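You operate a simulated robot arm through the tools that you are given. There is no shell and no other tool. Be economical: measure what you need, move in short steps, check, and stop when the job is done.

The job below is to be done with a simulated robot arm. You get a single attempt, and the scene is never put back.

TASK
Fish the sludge out of the well with the magnet wand.
Fine: knock it off in the sludge bin; wand back in the basin, bin shut. Where these are worked on the way, their far stop is far enough and under half their travel is too little: sludge bin.

It is judged by the outcome, as a careful person would: the job done as asked, and still so three seconds after it is handed in. It fails if anything else is knocked over, pushed out of place, dropped, spilled or broken.

THE ROBOT
A 7-joint arm with a two-finger parallel gripper on a trunk, on a base that drives. Base frame: it is fixed to the floor where the robot stands at the start and does not move with it; the origin is under the middle of the robot, x ahead of it, y to its left, z up. Units: mm, degrees, N and s.
With the tool pointing down near the work surface it reaches from about 300 to 760 mm from the robot's upright axis, wherever it stands. Its first joint turns from -166.0 to 166.0 degrees. Places, roughly: flow brush [1500, -500, 750]; magnet wand [1750, -1000, 750]; sludge bin [1100, 100, 500]; washer basin [1800, -600, 800]. Payload 3.91 kg.
Tool frame: the origin (TCP) lies between the finger pads and is the grasp point; the fingertips stand 30 mm ahead of it; z points along the fingers, y is the line along which they close. The gripper opens to 110 mm. The fingers are 20 mm wide and 10 mm thick; the gripper's body (48 by 112 mm) begins 55 mm behind the TCP.
Orientation is told as [roll, pitch, yaw] about the base's x, y, z axes, in that order, counted from this pose: with the fingers straight down and closing along the base's y, the tool's x points along the base's -x, its y along +y and its z along -z.

THE INTERFACE
- The arm moves only by the tool send_rows. Its argument "rows" is one flat list of numbers, 7 for each row, row after row: the shift along the base's x, y, z in mm, then the turn, a rotation vector about the base's x, y, z in degrees, then the opening, from 0 (shut) to 1 (fully open). In form: [tx, ty, tz, rx, ry, rz, gripper, tx, ty, tz, rx, ry, rz, gripper, ...]. A call has 1 to 20 rows; each row shifts and turns the commanded pose from where the row before left it. Each row takes 0.2 s and may step no farther than 50 mm and 8.6 degrees from the row before; otherwise, or with a gripper value out of range, the whole call is refused. A pose out of reach is approached as far as the arm can. The call stops where the force on the tool passes 40 N (or 10 N more than at its start, if that is more) or the arm is blocked; 0.2 s more then pass. The fingers move at their own pace (about 153 mm/s each) and stop on an object; they squeeze with about 40 N. The grip force told is the motor's: it shows also when the fingers shut on nothing. Time passes only in rows, and 0.2 s behind the last, so rows that do not move let the fingers close. The reply holds the time, the measured pose of the TCP, the force on the tool along the base axes, the opening and the grip force, in the units named above and with some noise, with the torque about the TCP (base axes, N m) and any sound that the robot's microphone picked up.
- Cameras (640 x 400 px; columns grow to the right, rows downward): "scene" is now at [4, 151.5, 1314.9]; the picture's right is [0.01, -1.00, 0.00], its down [-0.75, -0.01, -0.66] and it looks along [0.66, 0.01, -0.75] (base axes); focal length 269 px, centre (320, 200). "wrist" rides on the gripper at [77, 7, -115] in the tool frame; the picture's right is [-0.09, 1.00, 0.00], its down [-0.80, -0.07, -0.59] and it looks along [-0.59, -0.05, 0.80] (tool axes); focal length 270 px, centre (320, 200). There is no depth. A picture from a camera that has moved, and an enlarged one, comes with that camera's place and axes in the base frame and with its lens.
- snapshot(camera): a new picture of that camera. No time passes.
- lift_body(by): slides the trunk up (or, below 0, down) by that many mm; the arm and the scene camera ride with it, the base frame stays. It gives what a move gives, with no picture.
- roll_base(legs): drives the robot by 1 to 6 legs, each [ahead, turn to the left] in mm and degrees, along the robot's own axes; the way and the turn of a leg run together, so that a leg with both is an arc; at most 1500 mm and 180 degrees a leg. The arm and the cameras ride along, it lands a little off, and it stops where it bumps. It gives what a move gives.
- aim_head(pan, tilt): turns the head with the scene camera to pan (to the left, within 155 degrees either way) and tilt (down, from -29 to 69), counted from straight ahead of the robot. It gives what a move gives.
- inspect(camera, box): a new picture of the part [left, top, right, bottom] of that camera's present view, enlarged. No time passes.
- sign_off(): hands the job in; it is judged then, once.

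Work in short steps. Places have to be worked out from the pictures, the camera data and where the tool is seen: move nearer, look again, correct. Check each grasp and each placing, and mend what went wrong. You have 120 turns and 90 pictures in all, those below and enlarged ones among them. Open the gripper and draw the arm clear of the work before you hand the job in, unless the task says otherwise; then end with one line.

The tools are called as name(argument=value, ...) on one line, values as JSON. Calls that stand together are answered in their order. send_rows: Moves the arm, as the interface text tells. Its arguments: {"type":"object","properties":{"rows":{"type":"array","items":{"type":"number"}}},"required":["rows"]} The other tools are called the same way: lift_body (by) slides the trunk up or down; roll_base (legs) drives the base; aim_head (pan, tilt) turns the head that bears the scene camera; snapshot (camera) takes a picture; inspect (camera, box) takes an enlarged picture of a part of a camera's view; sign_off () hands the job in.

At the start:

```text
clock: 0.0
position: [469.9, -15.7, 811.9]
tool_rot: [0.0, 0.1, 0.0]
wrist_force: [0.4, -0.6, 0.1]
wrist_torque: [0.01, -0.02, -0.01]
opening: 110.1
gripper_force: 0.0
trunk travel left (down, up): [-300.0, 310.0]
robot x, y, heading: [0.5, 2.3, 0.1]
head pan, tilt: [0.6, 48.7]
```

scene: 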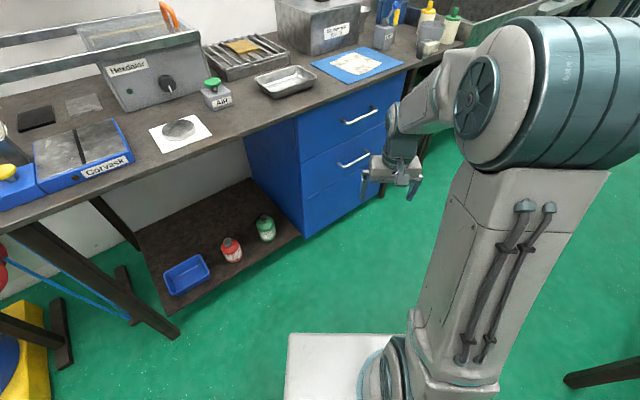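
wrist: 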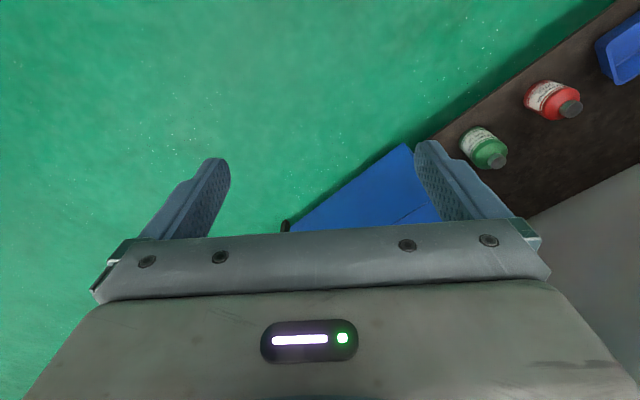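

The first view shows a bench ahead with blue drawers; the wash area is to the right, hidden behind the arm. I look toward the right.

aim_head(pan=-30, tilt=25)

snapshot(camera="scene")

```text
clock: 1.0
position: [470.5, -16.5, 813.4]
tool_rot: [0.0, -0.1, 0.0]
wrist_force: [0.8, 0.0, -0.3]
wrist_torque: [0.02, -0.01, 0.03]
opening: 110.1
gripper_force: 0.0
trunk travel left (down, up): [-300.0, 310.0]
robot x, y, heading: [0.2, -0.0, -0.1]
head pan, tilt: [-30.0, 25.0]
```

```text
87 pictures are left
camera scene: at [5.6, 104.8, 1350.6], right [-0.5, -0.87, 0.0], down [-0.37, 0.21, -0.91], along [0.79, -0.45, -0.42], focal length 269 px, centre (320, 200)
```

scene: 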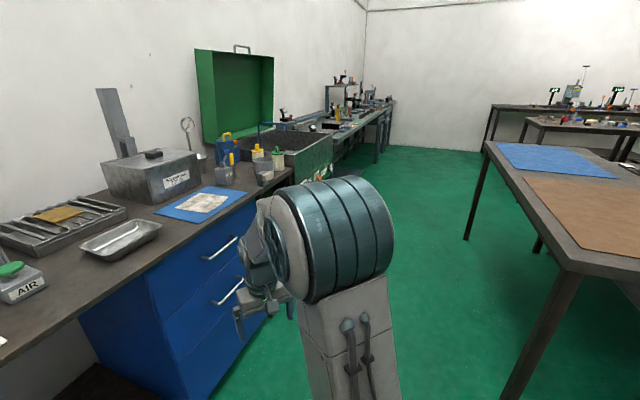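

I'll read labels by enlarging.

inspect(camera="scene", box=[180, 80, 350, 190])

inspect(camera="scene", box=[80, 80, 280, 205])

inspect(camera="scene", box=[60, 190, 320, 400])

```text
3.64 times, centred on (265, 135) of scene
camera zoom: at [5.6, 104.8, 1350.6], right [-0.5, -0.87, 0.0], down [-0.37, 0.21, -0.91], along [0.79, -0.45, -0.42], focal length 977 px, centre (520, 436)
```

zoom: 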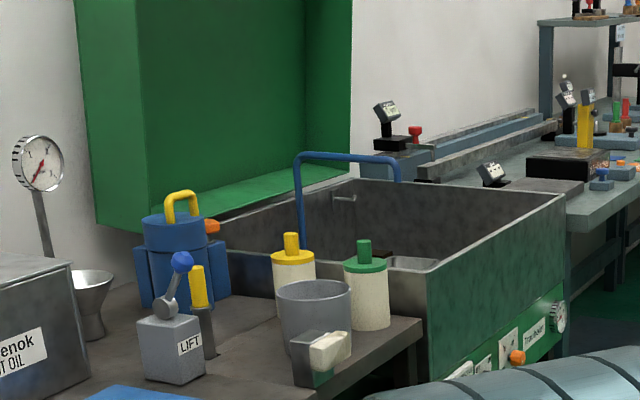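

```text
3.20 times, centred on (180, 142) of scene
camera zoom: at [5.6, 104.8, 1350.6], right [-0.5, -0.87, 0.0], down [-0.37, 0.21, -0.91], along [0.79, -0.45, -0.42], focal length 860 px, centre (768, 384)
```

zoom: 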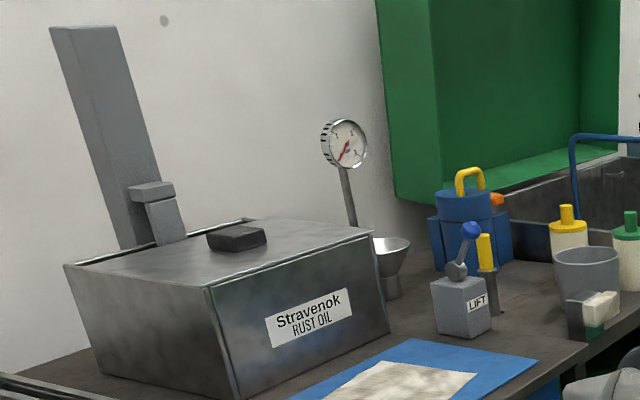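

```text
1.90 times, centred on (190, 295) of scene
camera zoom: at [5.6, 104.8, 1350.6], right [-0.5, -0.87, 0.0], down [-0.37, 0.21, -0.91], along [0.79, -0.45, -0.42], focal length 512 px, centre (568, 19)
```

zoom: 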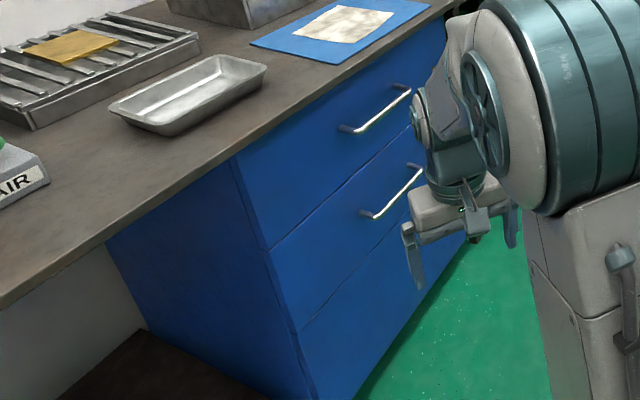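

The cabinet under the bench is likely where the sludge bin drawer is (1100,100,500). I look for its markings.

aim_head(pan=0, tilt=40)

inspect(camera="scene", box=[230, 70, 430, 270])

```text
clock: 1.9
position: [470.5, -16.1, 813.7]
tool_rot: [0.0, 0.1, 0.0]
wrist_force: [0.3, 0.6, -0.7]
wrist_torque: [-0.02, 0.02, 0.01]
opening: 109.9
gripper_force: 0.1
trunk travel left (down, up): [-300.0, 310.0]
robot x, y, heading: [0.4, -1.5, 0.0]
head pan, tilt: [0.0, 40.0]
```

```text
2.00 times, centred on (330, 170) of scene
camera zoom: at [10.8, 150.7, 1327.4], right [0.0, -1.0, 0.0], down [-0.64, 0.0, -0.77], along [0.77, 0.0, -0.64], focal length 538 px, centre (300, 260)
```

zoom: 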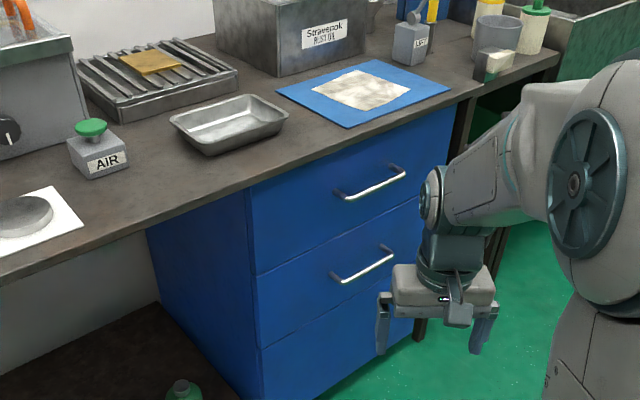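

The middle drawer (handle at about (988,2,498)) matches the bin's stated place. I drive to stand in front of it, facing the cabinet square on.

roll_base(legs=[[0, -44], [608, 0], [0, 82]])

snapshot(camera="scene")

snapshot(camera="wrist")

```text
clock: 10.9
position: [801.0, -139.3, 813.9]
tool_rot: [0.0, 0.1, 38.1]
wrist_force: [-0.1, 0.7, -0.7]
wrist_torque: [-0.02, 0.0, -0.01]
opening: 110.1
gripper_force: 0.2
trunk travel left (down, up): [-300.0, 310.0]
robot x, y, heading: [418.3, -419.3, 38.0]
head pan, tilt: [0.0, 40.0]
```

```text
82 pictures are left
camera scene: at [337.3, -292.8, 1327.3], right [0.62, -0.79, 0.0], down [-0.51, -0.4, -0.77], along [0.6, 0.47, -0.64], focal length 269 px, centre (320, 200)
```

scene: 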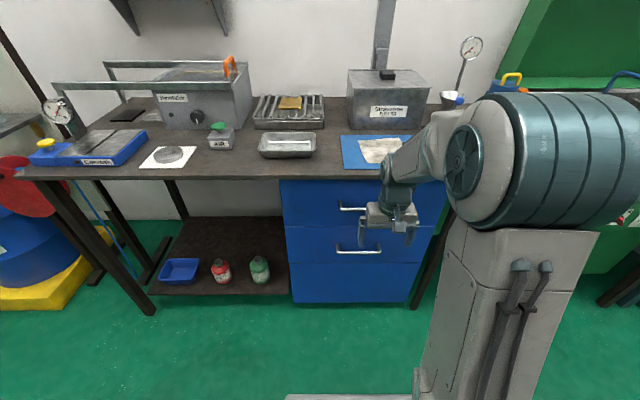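

```text
81 pictures are left
camera wrist: at [735.0, -180.0, 926.6], right [-0.55, 0.84, 0.0], down [0.67, 0.44, 0.59], along [0.5, 0.32, -0.8], focal length 270 px, centre (320, 200)
```

wrist: 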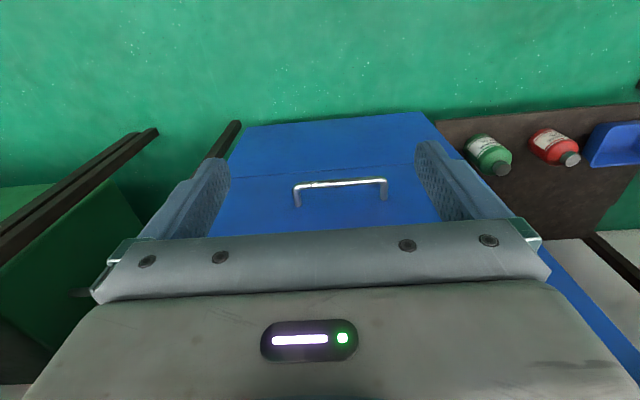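

The bench is square to my heading; handle about 690 ahead, z≈500–540. I pitch the tool to point forward horizontally.

send_rows(rows=[0, 0, 0, 5.04, -6.45, 0, 1, 0, 0, 0, 5.04, -6.45, 0, 1, 0, 0, 0, 5.04, -6.45, 0, 1, 0, 0, 0, 5.04, -6.45, 0, 1, 0, 0, 0, 5.04, -6.45, 0, 1, 0, 0, 0, 5.04, -6.45, 0, 1, 0, 0, 0, 5.04, -6.45, 0, 1, 0, 0, 0, 5.04, -6.45, 0, 1, 0, 0, 0, 5.04, -6.45, 0, 1, 0, 0, 0, 5.04, -6.45, 0, 1, 0, 0, 0, 5.04, -6.45, 0, 1])

send_rows(rows=[0, 0, 0, 6.45, 5.04, 0, 1, 0, 0, 0, 6.45, 5.04, 0, 1, 0, 0, 0, 6.45, 5.04, 0, 1, 0, 0, 0, 6.45, 5.04, 0, 1, 0, 0, 0, 6.45, 5.04, 0, 1, 0, 0, 0, 6.45, 5.04, 0, 1, 0, 0, 0, 6.45, 5.04, 0, 1, 0, 0, 0, 6.45, 5.04, 0, 1, 0, 0, 0, 6.45, 5.04, 0, 1, 0, 0, 0, 6.45, 5.04, 0, 1, 0, 0, 0, 6.45, 5.04, 0, 1])

lift_body(by=-280)

snapshot(camera="wrist")

snapshot(camera="scene")

```text
clock: 13.3
position: [862.6, -96.0, 821.6]
tool_rot: [-4.8, -85.8, 42.7]
wrist_force: [0.2, 0.5, 1.6]
wrist_torque: [0.03, 0.05, 0.01]
opening: 110.1
gripper_force: 0.1
out of reach, approached as far as the arm can: row 5, 7, 8, 9, 10, 11
trunk travel left (down, up): [-300.0, 310.0]
robot x, y, heading: [424.6, -416.5, 38.0]
head pan, tilt: [0.0, 40.0]
```

```text
clock: 15.7
position: [862.8, -96.2, 821.2]
tool_rot: [90.0, -0.1, -47.6]
wrist_force: [0.0, 0.1, 0.0]
wrist_torque: [0.0, -0.01, 0.03]
opening: 110.1
gripper_force: 0.0
trunk travel left (down, up): [-300.0, 310.0]
robot x, y, heading: [419.9, -419.1, 38.0]
head pan, tilt: [0.0, 40.0]
```

```text
clock: 18.5
position: [863.2, -95.8, 541.0]
tool_rot: [89.8, -0.3, -47.7]
wrist_force: [0.0, 0.4, -0.7]
wrist_torque: [0.0, 0.02, 0.05]
opening: 110.1
gripper_force: 0.0
trunk travel left (down, up): [-20.0, 590.0]
robot x, y, heading: [418.9, -414.7, 38.2]
head pan, tilt: [0.0, 40.0]
```

```text
80 pictures are left
camera wrist: at [725.4, -114.9, 547.3], right [0.06, -0.06, 1.0], down [0.1, -0.99, -0.06], along [0.99, 0.1, -0.05], focal length 270 px, centre (320, 200)
```

wrist: 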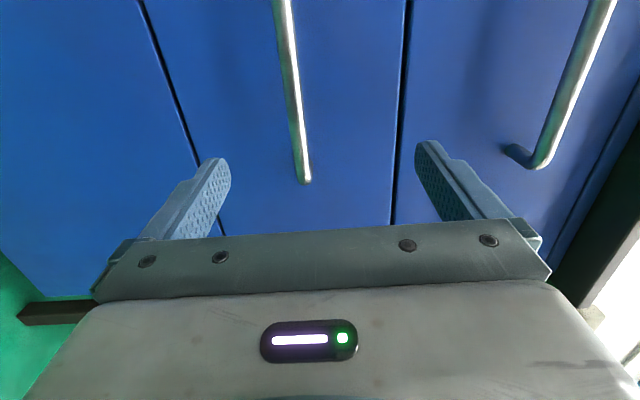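

```text
79 pictures are left
camera scene: at [337.4, -293.0, 1047.4], right [0.62, -0.79, 0.0], down [-0.51, -0.4, -0.77], along [0.6, 0.47, -0.64], focal length 269 px, centre (320, 200)
```

scene: 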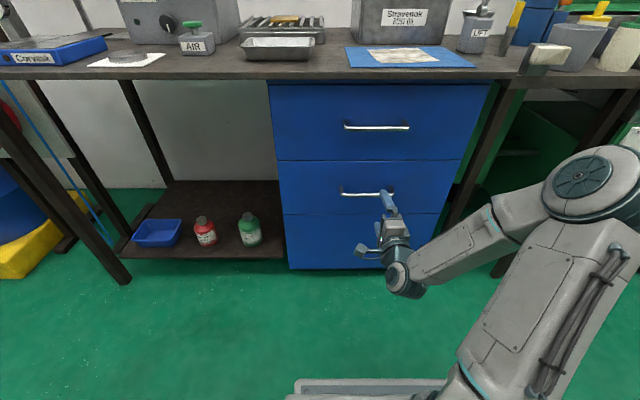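

Triangulating: middle handle at z≈520, forward ≈673, centred laterally. I align height, heading and lateral, advance 50 mm and look.

send_rows(rows=[-13.6, 17.3, -21, 0, 0, -4.2, 1, 20, 15.4, 0, 0, 0, 0, 1, 20, 15.4, 0, 0, 0, 0, 1])

snapshot(camera="wrist")

```text
clock: 19.3
position: [888.3, -47.2, 520.3]
tool_rot: [90.0, -0.3, -51.9]
wrist_force: [-0.3, 0.2, 0.1]
wrist_torque: [-0.02, 0.0, 0.01]
opening: 110.0
gripper_force: 0.1
trunk travel left (down, up): [-20.0, 590.0]
robot x, y, heading: [423.5, -416.2, 38.0]
head pan, tilt: [0.0, 40.0]
```

```text
78 pictures are left
camera wrist: at [750.1, -57.0, 526.1], right [0.05, -0.06, 1.0], down [0.03, -1.0, -0.07], along [1.0, 0.03, -0.05], focal length 270 px, centre (320, 200)
```

wrist: 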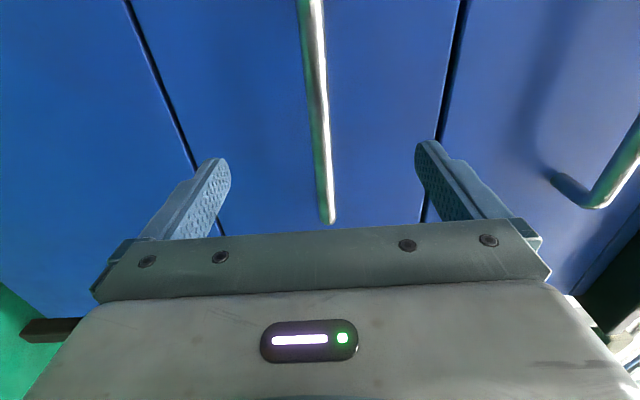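

Handle is centred between the fingers. Advance another 66 mm.

send_rows(rows=[17.3, 13.6, 0, 0, 0, 0, 1, 17.3, 13.6, 0, 0, 0, 0, 1, 17.3, 13.6, 0, 0, 0, 0, 1])

snapshot(camera="wrist")

```text
clock: 20.1
position: [940.5, -6.9, 520.4]
tool_rot: [89.8, -0.4, -51.8]
wrist_force: [-0.9, 0.4, 0.4]
wrist_torque: [0.03, -0.01, 0.03]
opening: 110.0
gripper_force: 0.1
trunk travel left (down, up): [-20.0, 590.0]
robot x, y, heading: [423.8, -414.3, 38.1]
head pan, tilt: [0.0, 40.0]
```

```text
77 pictures are left
camera wrist: at [801.7, -16.8, 525.9], right [0.05, -0.06, 1.0], down [0.03, -1.0, -0.06], along [1.0, 0.03, -0.05], focal length 270 px, centre (320, 200)
```

wrist: 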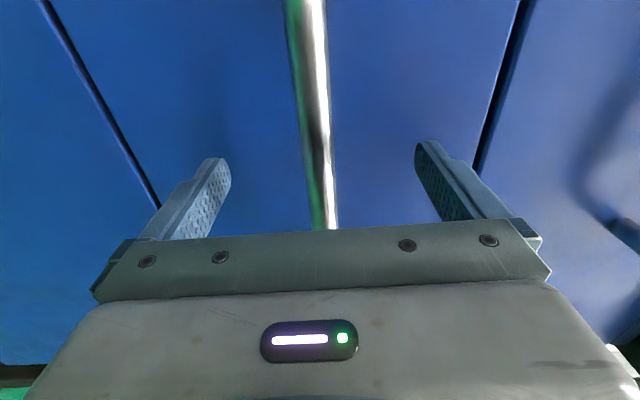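

TCP should be about at the bar. Close the gripper.

send_rows(rows=[0, 0, 0, 0, 0, 0, 0, 0, 0, 0, 0, 0, 0, 0, 0, 0, 0, 0, 0, 0, 0])

snapshot(camera="wrist")

```text
clock: 20.9
position: [940.2, -7.4, 520.3]
tool_rot: [90.1, -0.2, -51.9]
wrist_force: [1.5, 0.6, 4.1]
wrist_torque: [0.31, 0.27, -0.12]
opening: 14.8
gripper_force: 45.2
trunk travel left (down, up): [-20.0, 590.0]
robot x, y, heading: [422.7, -414.4, 38.2]
head pan, tilt: [0.0, 40.0]
```

```text
76 pictures are left
camera wrist: at [801.8, -16.8, 526.6], right [0.05, -0.06, 1.0], down [0.03, -1.0, -0.07], along [1.0, 0.03, -0.05], focal length 270 px, centre (320, 200)
```

wrist: 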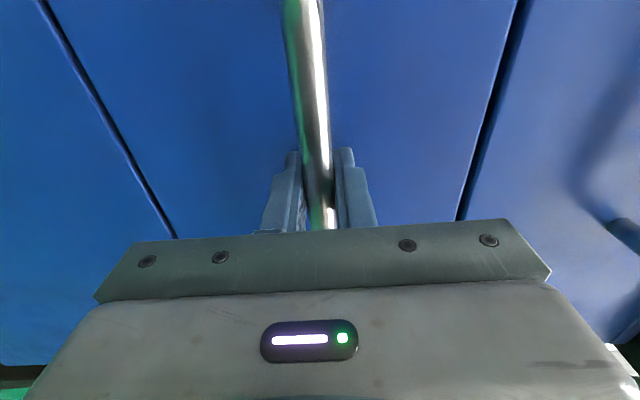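

Bar gripped at 14.8 mm. I back the base off to pull the drawer.

roll_base(legs=[[-120, 0]])

snapshot(camera="scene")

```text
clock: 22.1
position: [847.3, -81.1, 520.9]
tool_rot: [89.9, -0.2, -52.0]
wrist_force: [-2.3, -0.3, 7.9]
wrist_torque: [0.26, 0.25, 0.48]
opening: 14.5
gripper_force: 45.1
trunk travel left (down, up): [-20.0, 590.0]
robot x, y, heading: [328.3, -487.5, 38.0]
head pan, tilt: [0.0, 40.0]
```

```text
75 pictures are left
camera scene: at [244.0, -366.2, 1047.4], right [0.62, -0.79, 0.0], down [-0.51, -0.4, -0.77], along [0.6, 0.47, -0.64], focal length 269 px, centre (320, 200)
```

scene: 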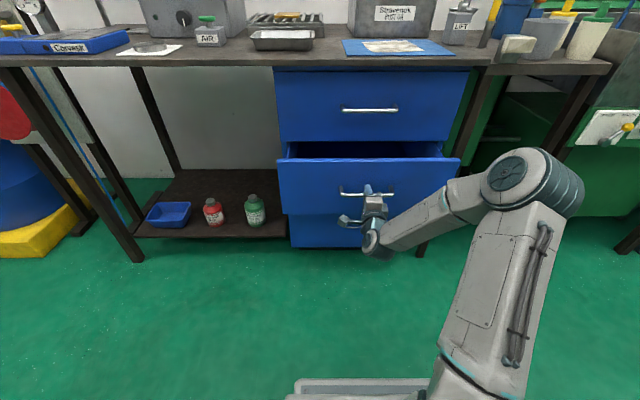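

The drawer slides out. I continue pulling with the arm for 110 mm.

send_rows(rows=[-17.3, -13.5, 0, 0, 0, 0, 0, -17.3, -13.5, 0, 0, 0, 0, 0, -17.3, -13.5, 0, 0, 0, 0, 0, -17.3, -13.5, 0, 0, 0, 0, 0, -17.3, -13.5, 0, 0, 0, 0, 0])

aim_head(pan=-130, tilt=45)

snapshot(camera="scene")

```text
clock: 23.3
position: [761.8, -149.6, 521.5]
tool_rot: [89.9, -0.3, -52.1]
wrist_force: [5.5, -5.7, 9.6]
wrist_torque: [0.2, 0.29, -0.89]
opening: 14.8
gripper_force: 45.5
trunk travel left (down, up): [-20.0, 590.0]
robot x, y, heading: [328.7, -488.1, 37.9]
head pan, tilt: [0.0, 40.0]
```

```text
clock: 25.4
position: [761.7, -149.8, 520.4]
tool_rot: [90.0, -0.3, -51.9]
wrist_force: [7.4, -10.8, 5.8]
wrist_torque: [0.24, 0.22, -0.02]
opening: 14.7
gripper_force: 45.3
trunk travel left (down, up): [-20.0, 590.0]
robot x, y, heading: [327.0, -489.3, 37.7]
head pan, tilt: [-130.0, 45.0]
```

```text
74 pictures are left
camera scene: at [175.0, -500.3, 1040.1], right [-1.0, 0.03, 0.0], down [0.02, 0.71, -0.71], along [-0.02, -0.71, -0.71], focal length 269 px, centre (320, 200)
```

scene: 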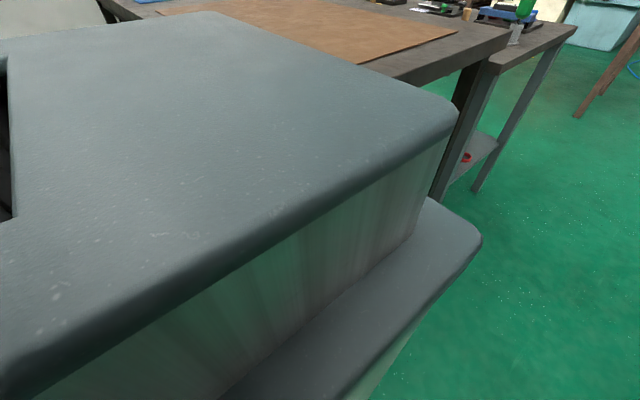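

Not much space behind; the drawer is now ~230 mm out. I look at its interior.

aim_head(pan=0, tilt=40)

snapshot(camera="scene")

```text
clock: 27.5
position: [762.7, -149.8, 520.6]
tool_rot: [89.8, -0.4, -52.0]
wrist_force: [8.0, -9.5, 5.7]
wrist_torque: [0.21, 0.22, -0.09]
opening: 14.7
gripper_force: 44.7
trunk travel left (down, up): [-20.0, 590.0]
robot x, y, heading: [325.0, -489.5, 38.1]
head pan, tilt: [0.0, 40.0]
```

```text
73 pictures are left
camera scene: at [244.8, -366.8, 1047.4], right [0.62, -0.79, 0.0], down [-0.51, -0.4, -0.77], along [0.6, 0.47, -0.64], focal length 269 px, centre (320, 200)
```

scene: 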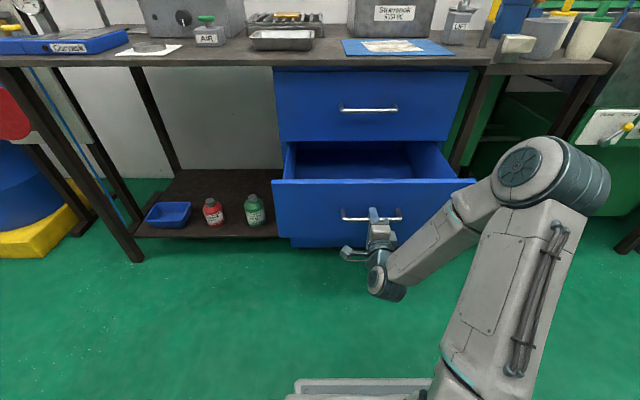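

Keep pulling with the arm until a stop or reach limit.

send_rows(rows=[-15.7, -12.3, 0, 0, 0, 0, 0, -15.7, -12.3, 0, 0, 0, 0, 0, -15.7, -12.3, 0, 0, 0, 0, 0, -15.7, -12.3, 0, 0, 0, 0, 0])

snapshot(camera="scene")

```text
clock: 28.5
position: [755.6, -155.2, 521.2]
tool_rot: [91.0, -0.3, -52.2]
wrist_force: [3.1, -1.3, 12.2]
wrist_torque: [0.31, 0.21, 0.28]
opening: 14.7
gripper_force: 45.1
out of reach, approached as far as the arm can: row 1, 2, 3, 4
trunk travel left (down, up): [-20.0, 590.0]
robot x, y, heading: [325.6, -487.4, 37.8]
head pan, tilt: [0.0, 40.0]
stopped in row 4: the force on the tool passed its limit at 41 N (the readings are from after the stop); the commanded pose is now the measured one
```

```text
72 pictures are left
camera scene: at [244.5, -366.5, 1047.1], right [0.62, -0.79, 0.0], down [-0.51, -0.4, -0.77], along [0.6, 0.47, -0.64], focal length 269 px, centre (320, 200)
```

scene: 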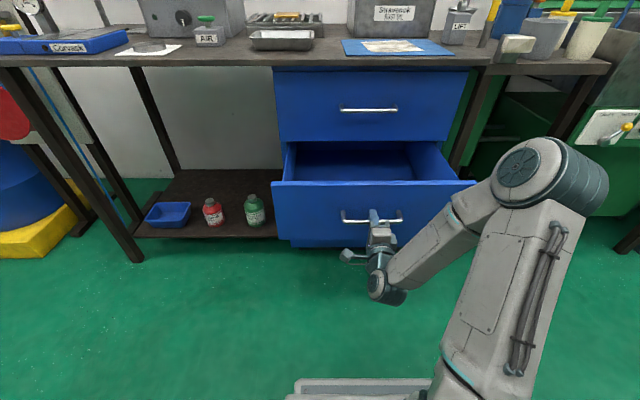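

That was the reach limit. A short base move back by 60 mm instead.

roll_base(legs=[[-60, 0]])

snapshot(camera="scene")

```text
clock: 29.5
position: [710.2, -192.1, 521.1]
tool_rot: [90.7, -0.2, -52.3]
wrist_force: [2.4, -5.8, 24.6]
wrist_torque: [0.26, 0.28, 0.19]
opening: 14.6
gripper_force: 44.7
trunk travel left (down, up): [-20.0, 590.0]
robot x, y, heading: [283.4, -526.9, 37.8]
head pan, tilt: [0.0, 40.0]
```

```text
71 pictures are left
camera scene: at [197.8, -403.2, 1047.6], right [0.61, -0.79, 0.0], down [-0.51, -0.39, -0.77], along [0.6, 0.47, -0.64], focal length 269 px, centre (320, 200)
```

scene: 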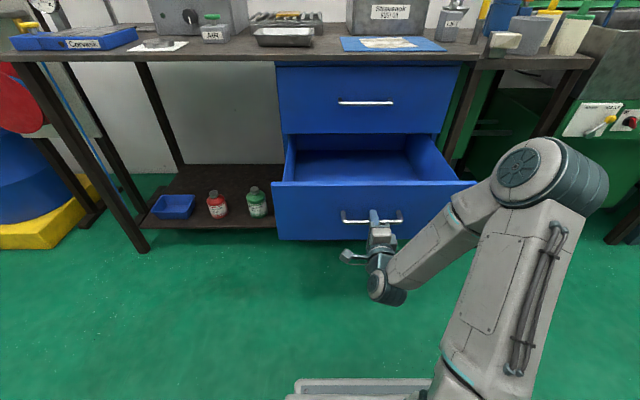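

295 mm out. One more pull of 60 mm.

roll_base(legs=[[-60, 0]])

snapshot(camera="scene")

```text
clock: 30.4
position: [691.3, -205.0, 522.1]
tool_rot: [91.0, -0.4, -53.1]
wrist_force: [1.4, -2.9, 4.5]
wrist_torque: [0.52, 0.35, 0.49]
opening: 14.7
gripper_force: 45.0
trunk travel left (down, up): [-20.0, 590.0]
robot x, y, heading: [259.0, -539.6, 38.8]
head pan, tilt: [0.0, 40.0]
stopped in leg 1: the force on the tool passed its limit at 58 N (the readings are from after the stop); the commanded pose is now the measured one
```

```text
70 pictures are left
camera scene: at [175.8, -415.8, 1047.2], right [0.63, -0.78, 0.0], down [-0.5, -0.4, -0.77], along [0.6, 0.48, -0.64], focal length 269 px, centre (320, 200)
```

scene: 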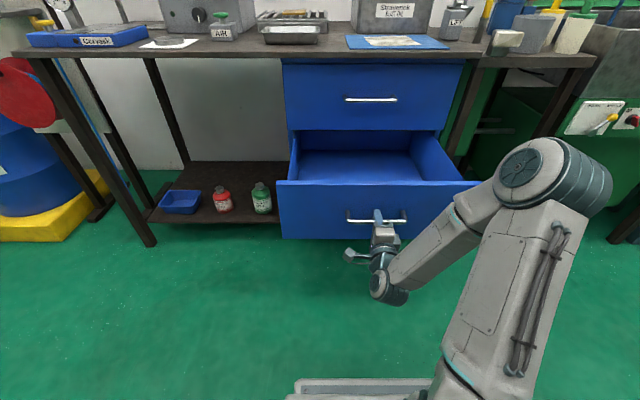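

Far stop reached (318 mm out). Release the bar, and check room behind before backing off.

send_rows(rows=[0, 0, 0, 0, 0, 0, 0.5, 0, 0, 0, 0, 0, 0, 1, 0, 0, 0, 0, 0, 0, 1])

aim_head(pan=-155, tilt=60)

snapshot(camera="scene")

aim_head(pan=-100, tilt=55)

snapshot(camera="scene")

```text
clock: 31.2
position: [690.7, -204.4, 520.5]
tool_rot: [91.0, -0.6, -52.9]
wrist_force: [0.2, -0.9, -0.8]
wrist_torque: [-0.02, 0.0, -0.05]
opening: 109.8
gripper_force: 0.0
trunk travel left (down, up): [-20.0, 590.0]
robot x, y, heading: [259.6, -538.9, 38.9]
head pan, tilt: [0.0, 40.0]
```

```text
clock: 33.6
position: [690.7, -206.5, 520.6]
tool_rot: [90.9, -0.7, -53.0]
wrist_force: [-0.2, -0.4, -0.2]
wrist_torque: [0.0, -0.02, 0.01]
opening: 110.0
gripper_force: 0.1
trunk travel left (down, up): [-20.0, 590.0]
robot x, y, heading: [263.5, -541.4, 38.8]
head pan, tilt: [-154.7, 60.0]
```

```text
69 pictures are left
camera scene: at [80.5, -528.6, 1020.6], right [-0.9, 0.44, 0.0], down [0.38, 0.78, -0.5], along [-0.22, -0.45, -0.87], focal length 269 px, centre (320, 200)
```

scene: 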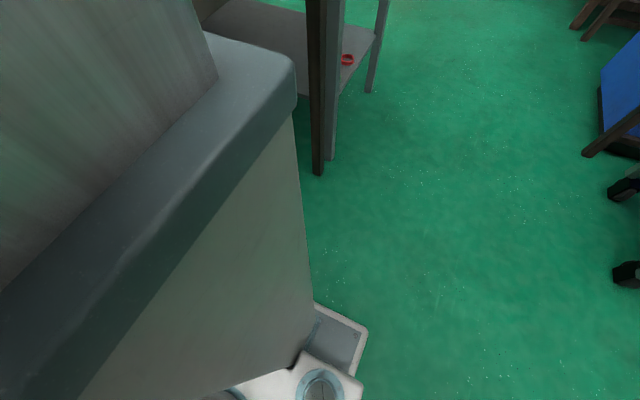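

```text
clock: 34.8
position: [690.0, -205.5, 520.4]
tool_rot: [90.9, -0.5, -53.0]
wrist_force: [-0.5, 0.2, -0.1]
wrist_torque: [0.03, 0.0, -0.02]
opening: 109.9
gripper_force: 0.1
trunk travel left (down, up): [-20.0, 590.0]
robot x, y, heading: [264.8, -540.0, 39.2]
head pan, tilt: [-100.0, 55.0]
```

```text
68 pictures are left
camera scene: at [144.2, -531.9, 1026.7], right [-0.88, -0.48, 0.0], down [-0.39, 0.72, -0.57], along [0.28, -0.5, -0.82], focal length 269 px, centre (320, 200)
```

scene: 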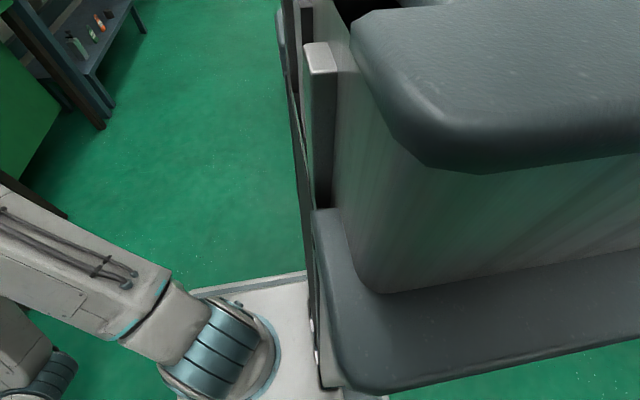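

Base rear at −260, table leg at −790 behind me: plenty of room. Back off 90 mm to clear the handle and look at the bin.

roll_base(legs=[[-90, 0]])

aim_head(pan=0, tilt=40)

lift_body(by=280)

snapshot(camera="scene")

```text
clock: 35.6
position: [686.2, -201.6, 520.5]
tool_rot: [90.9, -0.5, -52.6]
wrist_force: [-0.1, -0.2, 0.4]
wrist_torque: [-0.01, -0.05, 0.0]
opening: 109.9
gripper_force: 0.1
trunk travel left (down, up): [-20.0, 590.0]
robot x, y, heading: [256.4, -542.4, 39.2]
head pan, tilt: [-100.0, 55.0]
stopped in leg 1: the robot was blocked; the commanded pose is now the measured one
```

```text
clock: 37.4
position: [686.9, -201.9, 520.5]
tool_rot: [90.8, -0.7, -52.5]
wrist_force: [-0.1, -0.4, 0.4]
wrist_torque: [0.02, -0.01, 0.02]
opening: 109.9
gripper_force: 0.0
trunk travel left (down, up): [-20.0, 590.0]
robot x, y, heading: [258.3, -536.8, 39.3]
head pan, tilt: [0.0, 40.0]
```

```text
clock: 38.3
position: [684.3, -204.9, 568.8]
tool_rot: [88.9, -0.4, -52.7]
wrist_force: [-1.8, -0.7, -14.8]
wrist_torque: [0.1, 0.12, 0.04]
opening: 110.1
gripper_force: 0.6
trunk travel left (down, up): [-78.0, 532.0]
robot x, y, heading: [258.0, -538.4, 39.3]
head pan, tilt: [0.0, 40.0]
stopped: the force on the tool passed its limit at 65 N (the readings are from after the stop); the commanded pose is now the measured one
```

```text
67 pictures are left
camera scene: at [173.3, -415.6, 1105.6], right [0.63, -0.77, 0.0], down [-0.5, -0.41, -0.77], along [0.59, 0.48, -0.64], focal length 269 px, centre (320, 200)
```

scene: 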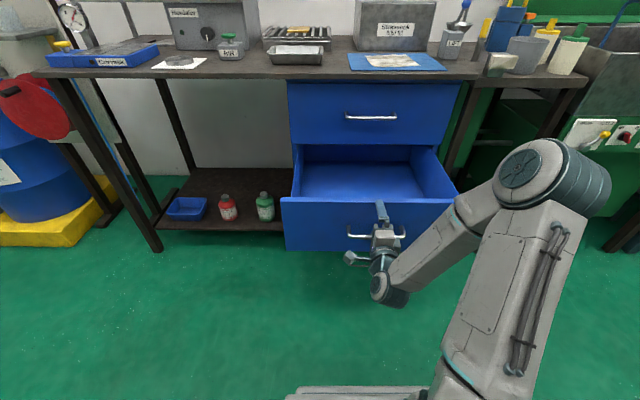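

The base is blocked behind and the lower finger caught the handle when lifting. I lower the trunk back by 48 to recentre on the bar.

lift_body(by=-50)

snapshot(camera="wrist")

```text
clock: 39.3
position: [684.6, -204.3, 522.1]
tool_rot: [89.3, -0.4, -52.6]
wrist_force: [-0.4, 1.2, 0.2]
wrist_torque: [0.01, 0.03, -0.01]
opening: 110.0
gripper_force: 0.1
trunk travel left (down, up): [-28.0, 582.0]
robot x, y, heading: [258.9, -540.5, 39.2]
head pan, tilt: [0.0, 40.0]
```

```text
66 pictures are left
camera wrist: at [545.3, -211.2, 527.4], right [0.06, -0.06, 1.0], down [0.01, -1.0, -0.06], along [1.0, 0.02, -0.06], focal length 270 px, centre (320, 200)
```

wrist: 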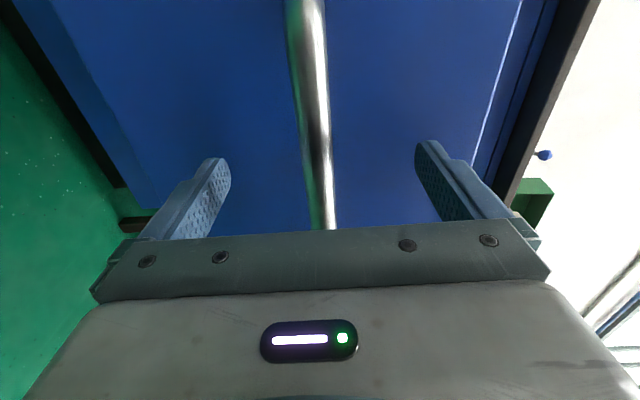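

Recentred. I yaw the tool left 32° about the bar, then retract along the tool axis.

send_rows(rows=[0, 0, 0, 0, 0, 8, 1, 0, 0, 0, 0, 0, 8, 1, 0, 0, 0, 0, 0, 8, 1, 0, 0, 0, 0, 0, 8, 1])

send_rows(rows=[-5.3, -14, 0, 0, 0, 0, 1, -5.3, -14, 0, 0, 0, 0, 1, -5.3, -14, 0, 0, 0, 0, 1, -5.3, -14, 0, 0, 0, 0, 1, -5.3, -14, 0, 0, 0, 0, 1])

snapshot(camera="scene")

```text
clock: 40.3
position: [685.0, -203.5, 519.8]
tool_rot: [89.3, -0.4, -20.5]
wrist_force: [0.6, 0.4, 0.4]
wrist_torque: [-0.01, -0.01, 0.03]
opening: 110.1
gripper_force: 0.1
trunk travel left (down, up): [-28.0, 582.0]
robot x, y, heading: [260.9, -537.6, 39.1]
head pan, tilt: [0.0, 40.0]
```

```text
clock: 41.5
position: [658.7, -275.2, 521.0]
tool_rot: [89.3, -0.4, -20.6]
wrist_force: [-0.2, 0.8, -0.2]
wrist_torque: [0.03, 0.0, 0.02]
opening: 110.1
gripper_force: 0.0
trunk travel left (down, up): [-28.0, 582.0]
robot x, y, heading: [260.9, -537.8, 39.4]
head pan, tilt: [0.0, 40.0]
```

```text
65 pictures are left
camera scene: at [172.7, -416.1, 1055.3], right [0.63, -0.77, 0.0], down [-0.5, -0.41, -0.77], along [0.59, 0.48, -0.64], focal length 269 px, centre (320, 200)
```

scene: 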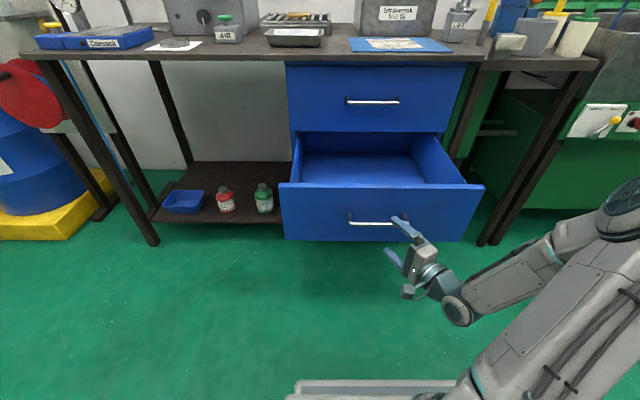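

Clear of the handle. Retract slightly more and lift the trunk by 300.

send_rows(rows=[-5.3, -14, 0, 0, 0, 0, 1, -5.3, -14, 0, 0, 0, 0, 1])

lift_body(by=400)

aim_head(pan=-50, tilt=25)

snapshot(camera="scene")

```text
clock: 42.1
position: [653.2, -300.9, 520.2]
tool_rot: [89.3, -0.6, -20.4]
wrist_force: [0.6, 0.2, -0.1]
wrist_torque: [-0.01, -0.01, 0.01]
opening: 110.0
gripper_force: 0.1
out of reach, approached as far as the arm can: row 2
trunk travel left (down, up): [-28.0, 582.0]
robot x, y, heading: [261.4, -538.0, 39.4]
head pan, tilt: [0.0, 40.0]
```

```text
clock: 45.9
position: [652.7, -300.4, 920.7]
tool_rot: [89.4, -0.3, -20.4]
wrist_force: [0.4, 0.8, 0.2]
wrist_torque: [0.0, 0.0, 0.02]
opening: 110.0
gripper_force: 0.0
trunk travel left (down, up): [-428.0, 182.0]
robot x, y, heading: [261.0, -538.2, 39.3]
head pan, tilt: [0.0, 40.0]
```

```text
clock: 47.1
position: [652.9, -300.8, 920.2]
tool_rot: [89.2, -0.4, -20.4]
wrist_force: [-0.5, 0.0, -1.1]
wrist_torque: [-0.02, -0.05, -0.03]
opening: 110.1
gripper_force: 0.0
trunk travel left (down, up): [-428.0, 182.0]
robot x, y, heading: [258.4, -536.7, 39.3]
head pan, tilt: [-50.0, 25.0]
```

```text
64 pictures are left
camera scene: at [197.4, -487.1, 1478.6], right [-0.19, -0.98, 0.0], down [-0.42, 0.08, -0.91], along [0.89, -0.17, -0.42], focal length 269 px, centre (320, 200)
```

scene: 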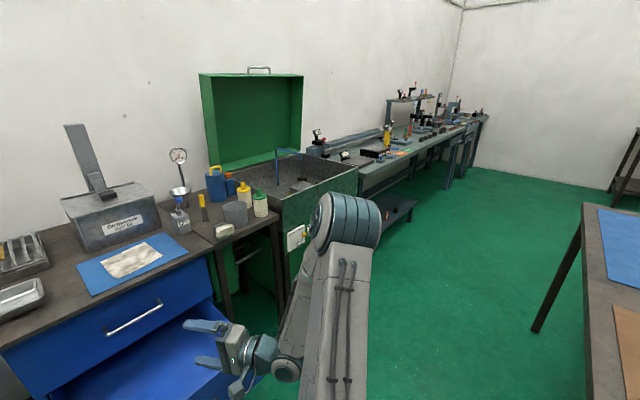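

Restore the tool to pointing down: unyaw, unroll, unpitch.

send_rows(rows=[0, 0, 0, 0, 0, -8, 1, 0, 0, 0, 0, 0, -8, 1, 0, 0, 0, 0, 0, -8, 1, 0, 0, 0, 0, 0, -7, 1, 0, 0, 0, -6.4, -5.1, 0, 1, 0, 0, 0, -6.4, -5.1, 0, 1, 0, 0, 0, -6.4, -5.1, 0, 1, 0, 0, 0, -6.4, -5.1, 0, 1, 0, 0, 0, -6.4, -5.1, 0, 1, 0, 0, 0, -6.4, -5.1, 0, 1, 0, 0, 0, -6.4, -5.1, 0, 1, 0, 0, 0, -6.4, -5.1, 0, 1, 0, 0, 0, -6.4, -5.1, 0, 1, 0, 0, 0, -6.4, -5.1, 0, 1, 0, 0, 0, -6.4, -5.1, 0, 1])

send_rows(rows=[0, 0, 0, -5.1, 6.4, 0, 1, 0, 0, 0, -5.1, 6.4, 0, 1, 0, 0, 0, -5.1, 6.4, 0, 1, 0, 0, 0, -5.1, 6.4, 0, 1, 0, 0, 0, -5.1, 6.4, 0, 1, 0, 0, 0, -5.1, 6.4, 0, 1, 0, 0, 0, -5.1, 6.4, 0, 1, 0, 0, 0, -5.1, 6.4, 0, 1, 0, 0, 0, -5.1, 6.4, 0, 1, 0, 0, 0, -5.1, 6.4, 0, 1, 0, 0, 0, -5.1, 6.4, 0, 1])

```text
clock: 50.3
position: [724.8, -290.0, 901.0]
tool_rot: [-88.6, -89.4, 126.5]
wrist_force: [0.1, -0.4, 0.2]
wrist_torque: [0.01, 0.0, -0.01]
opening: 110.1
gripper_force: 0.1
out of reach, approached as far as the arm can: row 1, 2, 3, 4
trunk travel left (down, up): [-428.0, 182.0]
robot x, y, heading: [259.8, -535.2, 39.3]
head pan, tilt: [-50.0, 25.0]
```

```text
clock: 52.7
position: [729.5, -287.7, 900.0]
tool_rot: [-0.5, 0.1, 39.0]
wrist_force: [-0.6, -0.3, 0.0]
wrist_torque: [-0.02, 0.02, 0.01]
opening: 110.0
gripper_force: 0.1
out of reach, approached as far as the arm can: row 1
trunk travel left (down, up): [-428.0, 182.0]
robot x, y, heading: [253.7, -539.1, 39.3]
head pan, tilt: [-50.0, 25.0]
```

Tool is down. Drive: 110 forward (clear of the table behind), turn to along-aisle, drive to in front of the basin, turn to face it.

roll_base(legs=[[110, 0], [0, -91], [950, 0]])

roll_base(legs=[[0, 90]])

aim_head(pan=10, tilt=35)

snapshot(camera="scene")

```text
clock: 62.0
position: [1172.2, -1637.7, 900.7]
tool_rot: [-0.7, 0.1, -50.8]
wrist_force: [-0.3, -0.4, -0.4]
wrist_torque: [-0.03, -0.01, -0.01]
opening: 109.7
gripper_force: 0.0
trunk travel left (down, up): [-428.0, 182.0]
robot x, y, heading: [920.8, -1173.3, -50.7]
head pan, tilt: [-50.0, 25.0]
```

```text
clock: 66.3
position: [1384.1, -905.3, 900.4]
tool_rot: [-0.6, 0.0, 40.5]
wrist_force: [-0.3, 0.1, -0.3]
wrist_torque: [-0.01, -0.02, -0.03]
opening: 110.0
gripper_force: 0.2
trunk travel left (down, up): [-428.0, 182.0]
robot x, y, heading: [920.2, -1169.3, 40.9]
head pan, tilt: [-50.0, 25.0]
```

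```text
clock: 67.6
position: [1384.6, -906.9, 899.8]
tool_rot: [-0.7, 0.0, 40.5]
wrist_force: [-0.7, 0.8, -0.2]
wrist_torque: [0.04, 0.05, 0.02]
opening: 109.9
gripper_force: 0.1
trunk travel left (down, up): [-428.0, 182.0]
robot x, y, heading: [920.4, -1166.3, 40.9]
head pan, tilt: [10.0, 35.0]
```

```text
63 pictures are left
camera scene: at [822.8, -1036.5, 1462.9], right [0.77, -0.63, 0.0], down [-0.36, -0.44, -0.82], along [0.52, 0.63, -0.57], focal length 269 px, centre (320, 200)
```

scene: 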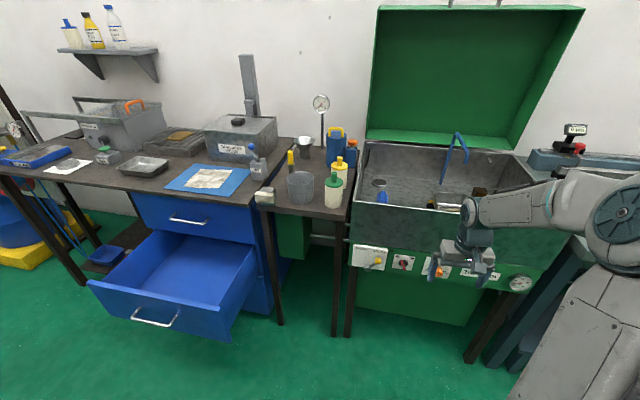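

The basin is ahead, arm partly hiding it. Lift the trunk fully and pan toward the basin.

lift_body(by=180)

aim_head(pan=-8, tilt=45)

snapshot(camera="scene")

inspect(camera="scene", box=[200, 20, 520, 220])

snapshot(camera="wrist")

```text
clock: 69.6
position: [1384.1, -906.8, 1080.7]
tool_rot: [-0.7, 0.1, 40.5]
wrist_force: [-0.5, 0.7, 0.1]
wrist_torque: [0.01, 0.03, 0.04]
opening: 110.2
gripper_force: 0.1
trunk travel left (down, up): [-608.0, 2.0]
robot x, y, heading: [919.8, -1169.3, 40.7]
head pan, tilt: [10.0, 35.0]
```

```text
clock: 70.4
position: [1386.2, -907.9, 1080.0]
tool_rot: [-0.7, 0.1, 40.5]
wrist_force: [0.2, 0.1, 0.1]
wrist_torque: [0.0, 0.03, -0.01]
opening: 110.0
gripper_force: 0.0
trunk travel left (down, up): [-608.0, 2.0]
robot x, y, heading: [922.2, -1170.6, 40.7]
head pan, tilt: [-8.0, 45.0]
```

```text
62 pictures are left
camera scene: at [835.4, -1060.6, 1628.1], right [0.54, -0.84, 0.0], down [-0.59, -0.38, -0.71], along [0.59, 0.38, -0.71], focal length 269 px, centre (320, 200)
```

scene: 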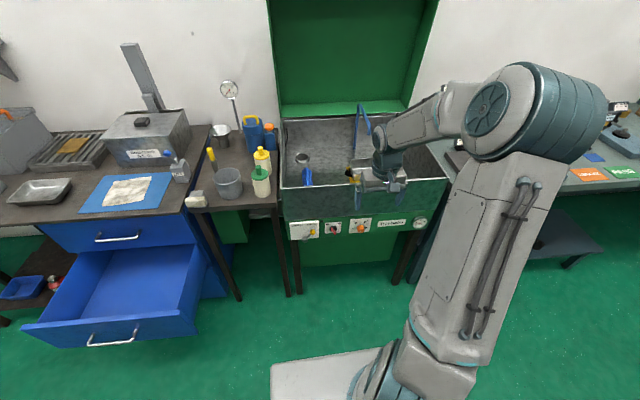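

```text
2.00 times, centred on (360, 120) of scene
camera zoom: at [835.4, -1060.6, 1628.1], right [0.54, -0.84, 0.0], down [-0.59, -0.38, -0.71], along [0.59, 0.38, -0.71], focal length 538 px, centre (240, 360)
```

zoom: 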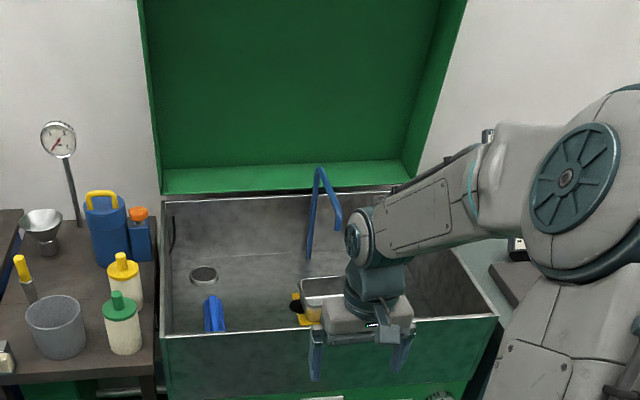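

```text
60 pictures are left
camera wrist: at [1319.1, -949.3, 1193.7], right [-0.58, 0.81, -0.01], down [0.65, 0.47, 0.59], along [0.49, 0.34, -0.8], focal length 270 px, centre (320, 200)
```

wrist: 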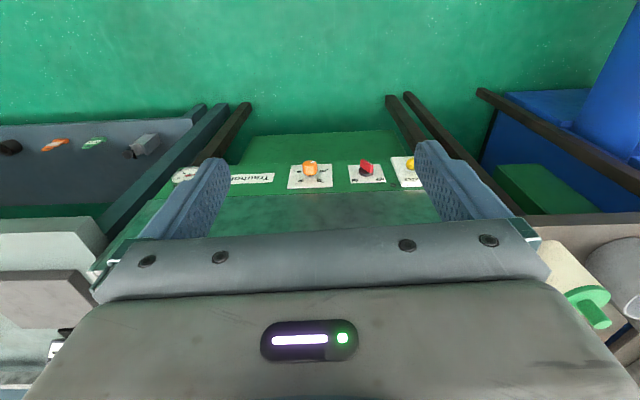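

The basin holds a blue piece, a yellow/black piece and a tray, hidden by my arm. I turn the base right 45° and pan back to view unobstructed.

roll_base(legs=[[0, -50]])

aim_head(pan=45, tilt=42)

snapshot(camera="scene")

```text
clock: 73.1
position: [1418.9, -1356.9, 1079.0]
tool_rot: [-0.7, 0.0, -9.7]
wrist_force: [-0.2, -0.2, 0.5]
wrist_torque: [0.05, 0.01, -0.02]
opening: 110.3
gripper_force: 0.0
trunk travel left (down, up): [-608.0, 2.0]
robot x, y, heading: [921.5, -1172.5, -9.1]
head pan, tilt: [-8.0, 45.0]
```

```text
clock: 74.3
position: [1420.0, -1356.0, 1079.9]
tool_rot: [-0.7, 0.1, -9.6]
wrist_force: [-0.1, -0.8, -0.5]
wrist_torque: [-0.02, 0.0, 0.01]
opening: 109.7
gripper_force: 0.1
trunk travel left (down, up): [-608.0, 2.0]
robot x, y, heading: [921.3, -1171.3, -9.2]
head pan, tilt: [45.0, 42.0]
```

```text
59 pictures are left
camera scene: at [939.8, -959.2, 1632.3], right [0.58, -0.81, 0.0], down [-0.54, -0.39, -0.74], along [0.6, 0.43, -0.67], focal length 269 px, centre (320, 200)
```

scene: 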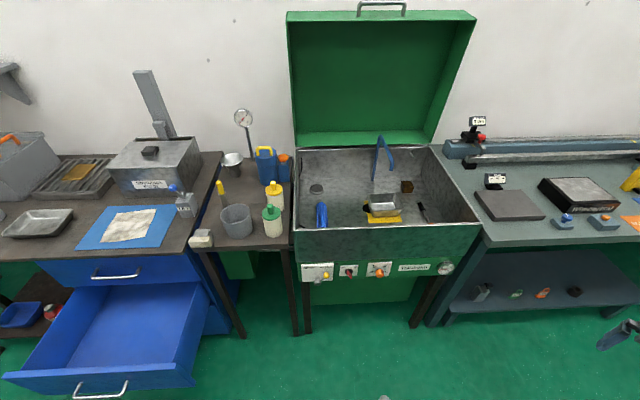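

inspect(camera="scene", box=[285, 130, 485, 240])

inspect(camera="scene", box=[290, 250, 470, 300])

```text
3.20 times, centred on (385, 185) of scene
camera zoom: at [939.8, -959.2, 1632.3], right [0.58, -0.81, 0.0], down [-0.54, -0.39, -0.74], along [0.6, 0.43, -0.67], focal length 860 px, centre (112, 248)
```

zoom: 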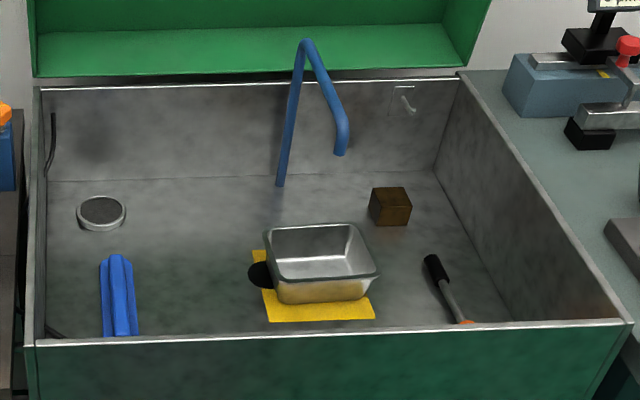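

```text
3.56 times, centred on (380, 275) of scene
camera zoom: at [939.8, -959.2, 1632.3], right [0.58, -0.81, 0.0], down [-0.54, -0.39, -0.74], along [0.6, 0.43, -0.67], focal length 956 px, centre (107, -67)
```

zoom: 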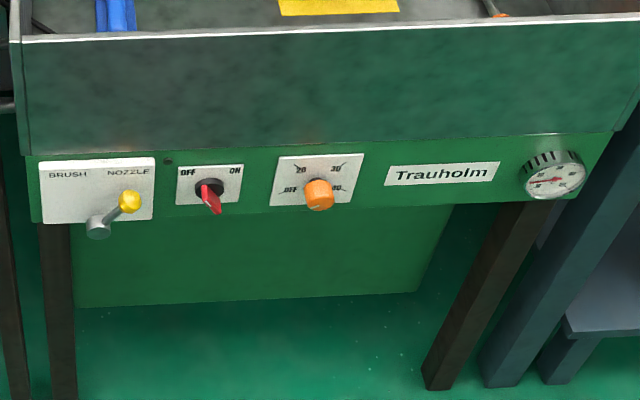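

The wand (black handle, orange tip) lies right front in the basin; a black round hole on a yellow mat by the tray may be the well. I drive closer in front of the basin.

roll_base(legs=[[0, 14.3], [446, 0], [0, 33]])

snapshot(camera="wrist")

aim_head(pan=0, tilt=50)

snapshot(camera="scene")

```text
clock: 79.5
position: [1828.3, -878.2, 1080.2]
tool_rot: [-0.8, 0.0, 38.8]
wrist_force: [0.3, 0.2, -0.4]
wrist_torque: [0.0, 0.02, 0.01]
opening: 109.9
gripper_force: 0.0
trunk travel left (down, up): [-608.0, 2.0]
robot x, y, heading: [1359.5, -1128.6, 39.4]
head pan, tilt: [45.0, 42.0]
```

```text
56 pictures are left
camera wrist: at [1761.4, -920.3, 1193.8], right [-0.56, 0.83, -0.01], down [0.66, 0.45, 0.6], along [0.5, 0.32, -0.8], focal length 270 px, centre (320, 200)
```

wrist: 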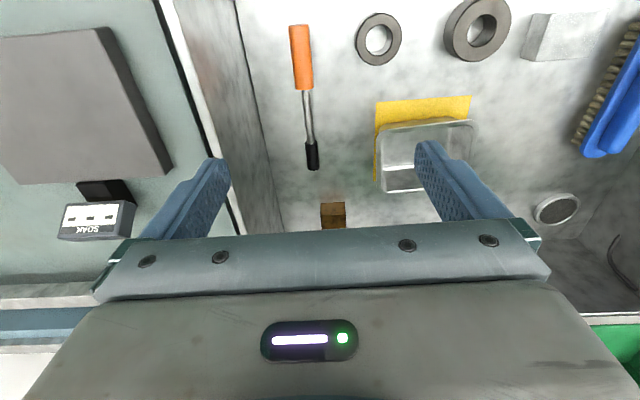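

```text
clock: 80.6
position: [1828.3, -880.0, 1080.5]
tool_rot: [-0.6, -0.1, 38.9]
wrist_force: [-1.0, 0.4, 0.1]
wrist_torque: [0.0, 0.01, 0.01]
opening: 110.4
gripper_force: 0.0
trunk travel left (down, up): [-608.0, 2.0]
robot x, y, heading: [1357.6, -1129.9, 39.1]
head pan, tilt: [0.0, 50.0]
```

```text
55 pictures are left
camera scene: at [1265.1, -1011.5, 1621.1], right [0.63, -0.77, 0.0], down [-0.59, -0.48, -0.64], along [0.5, 0.41, -0.77], focal length 269 px, centre (320, 200)
```

scene: 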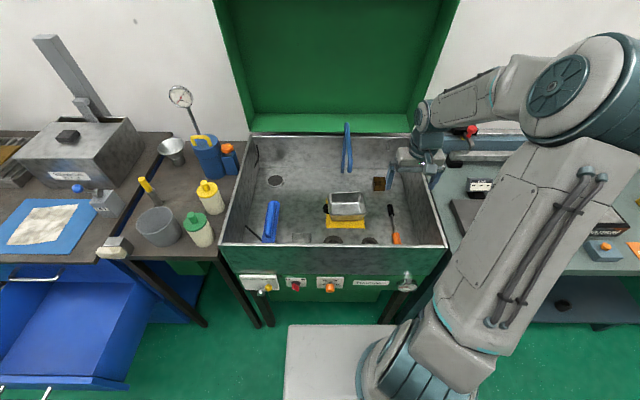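

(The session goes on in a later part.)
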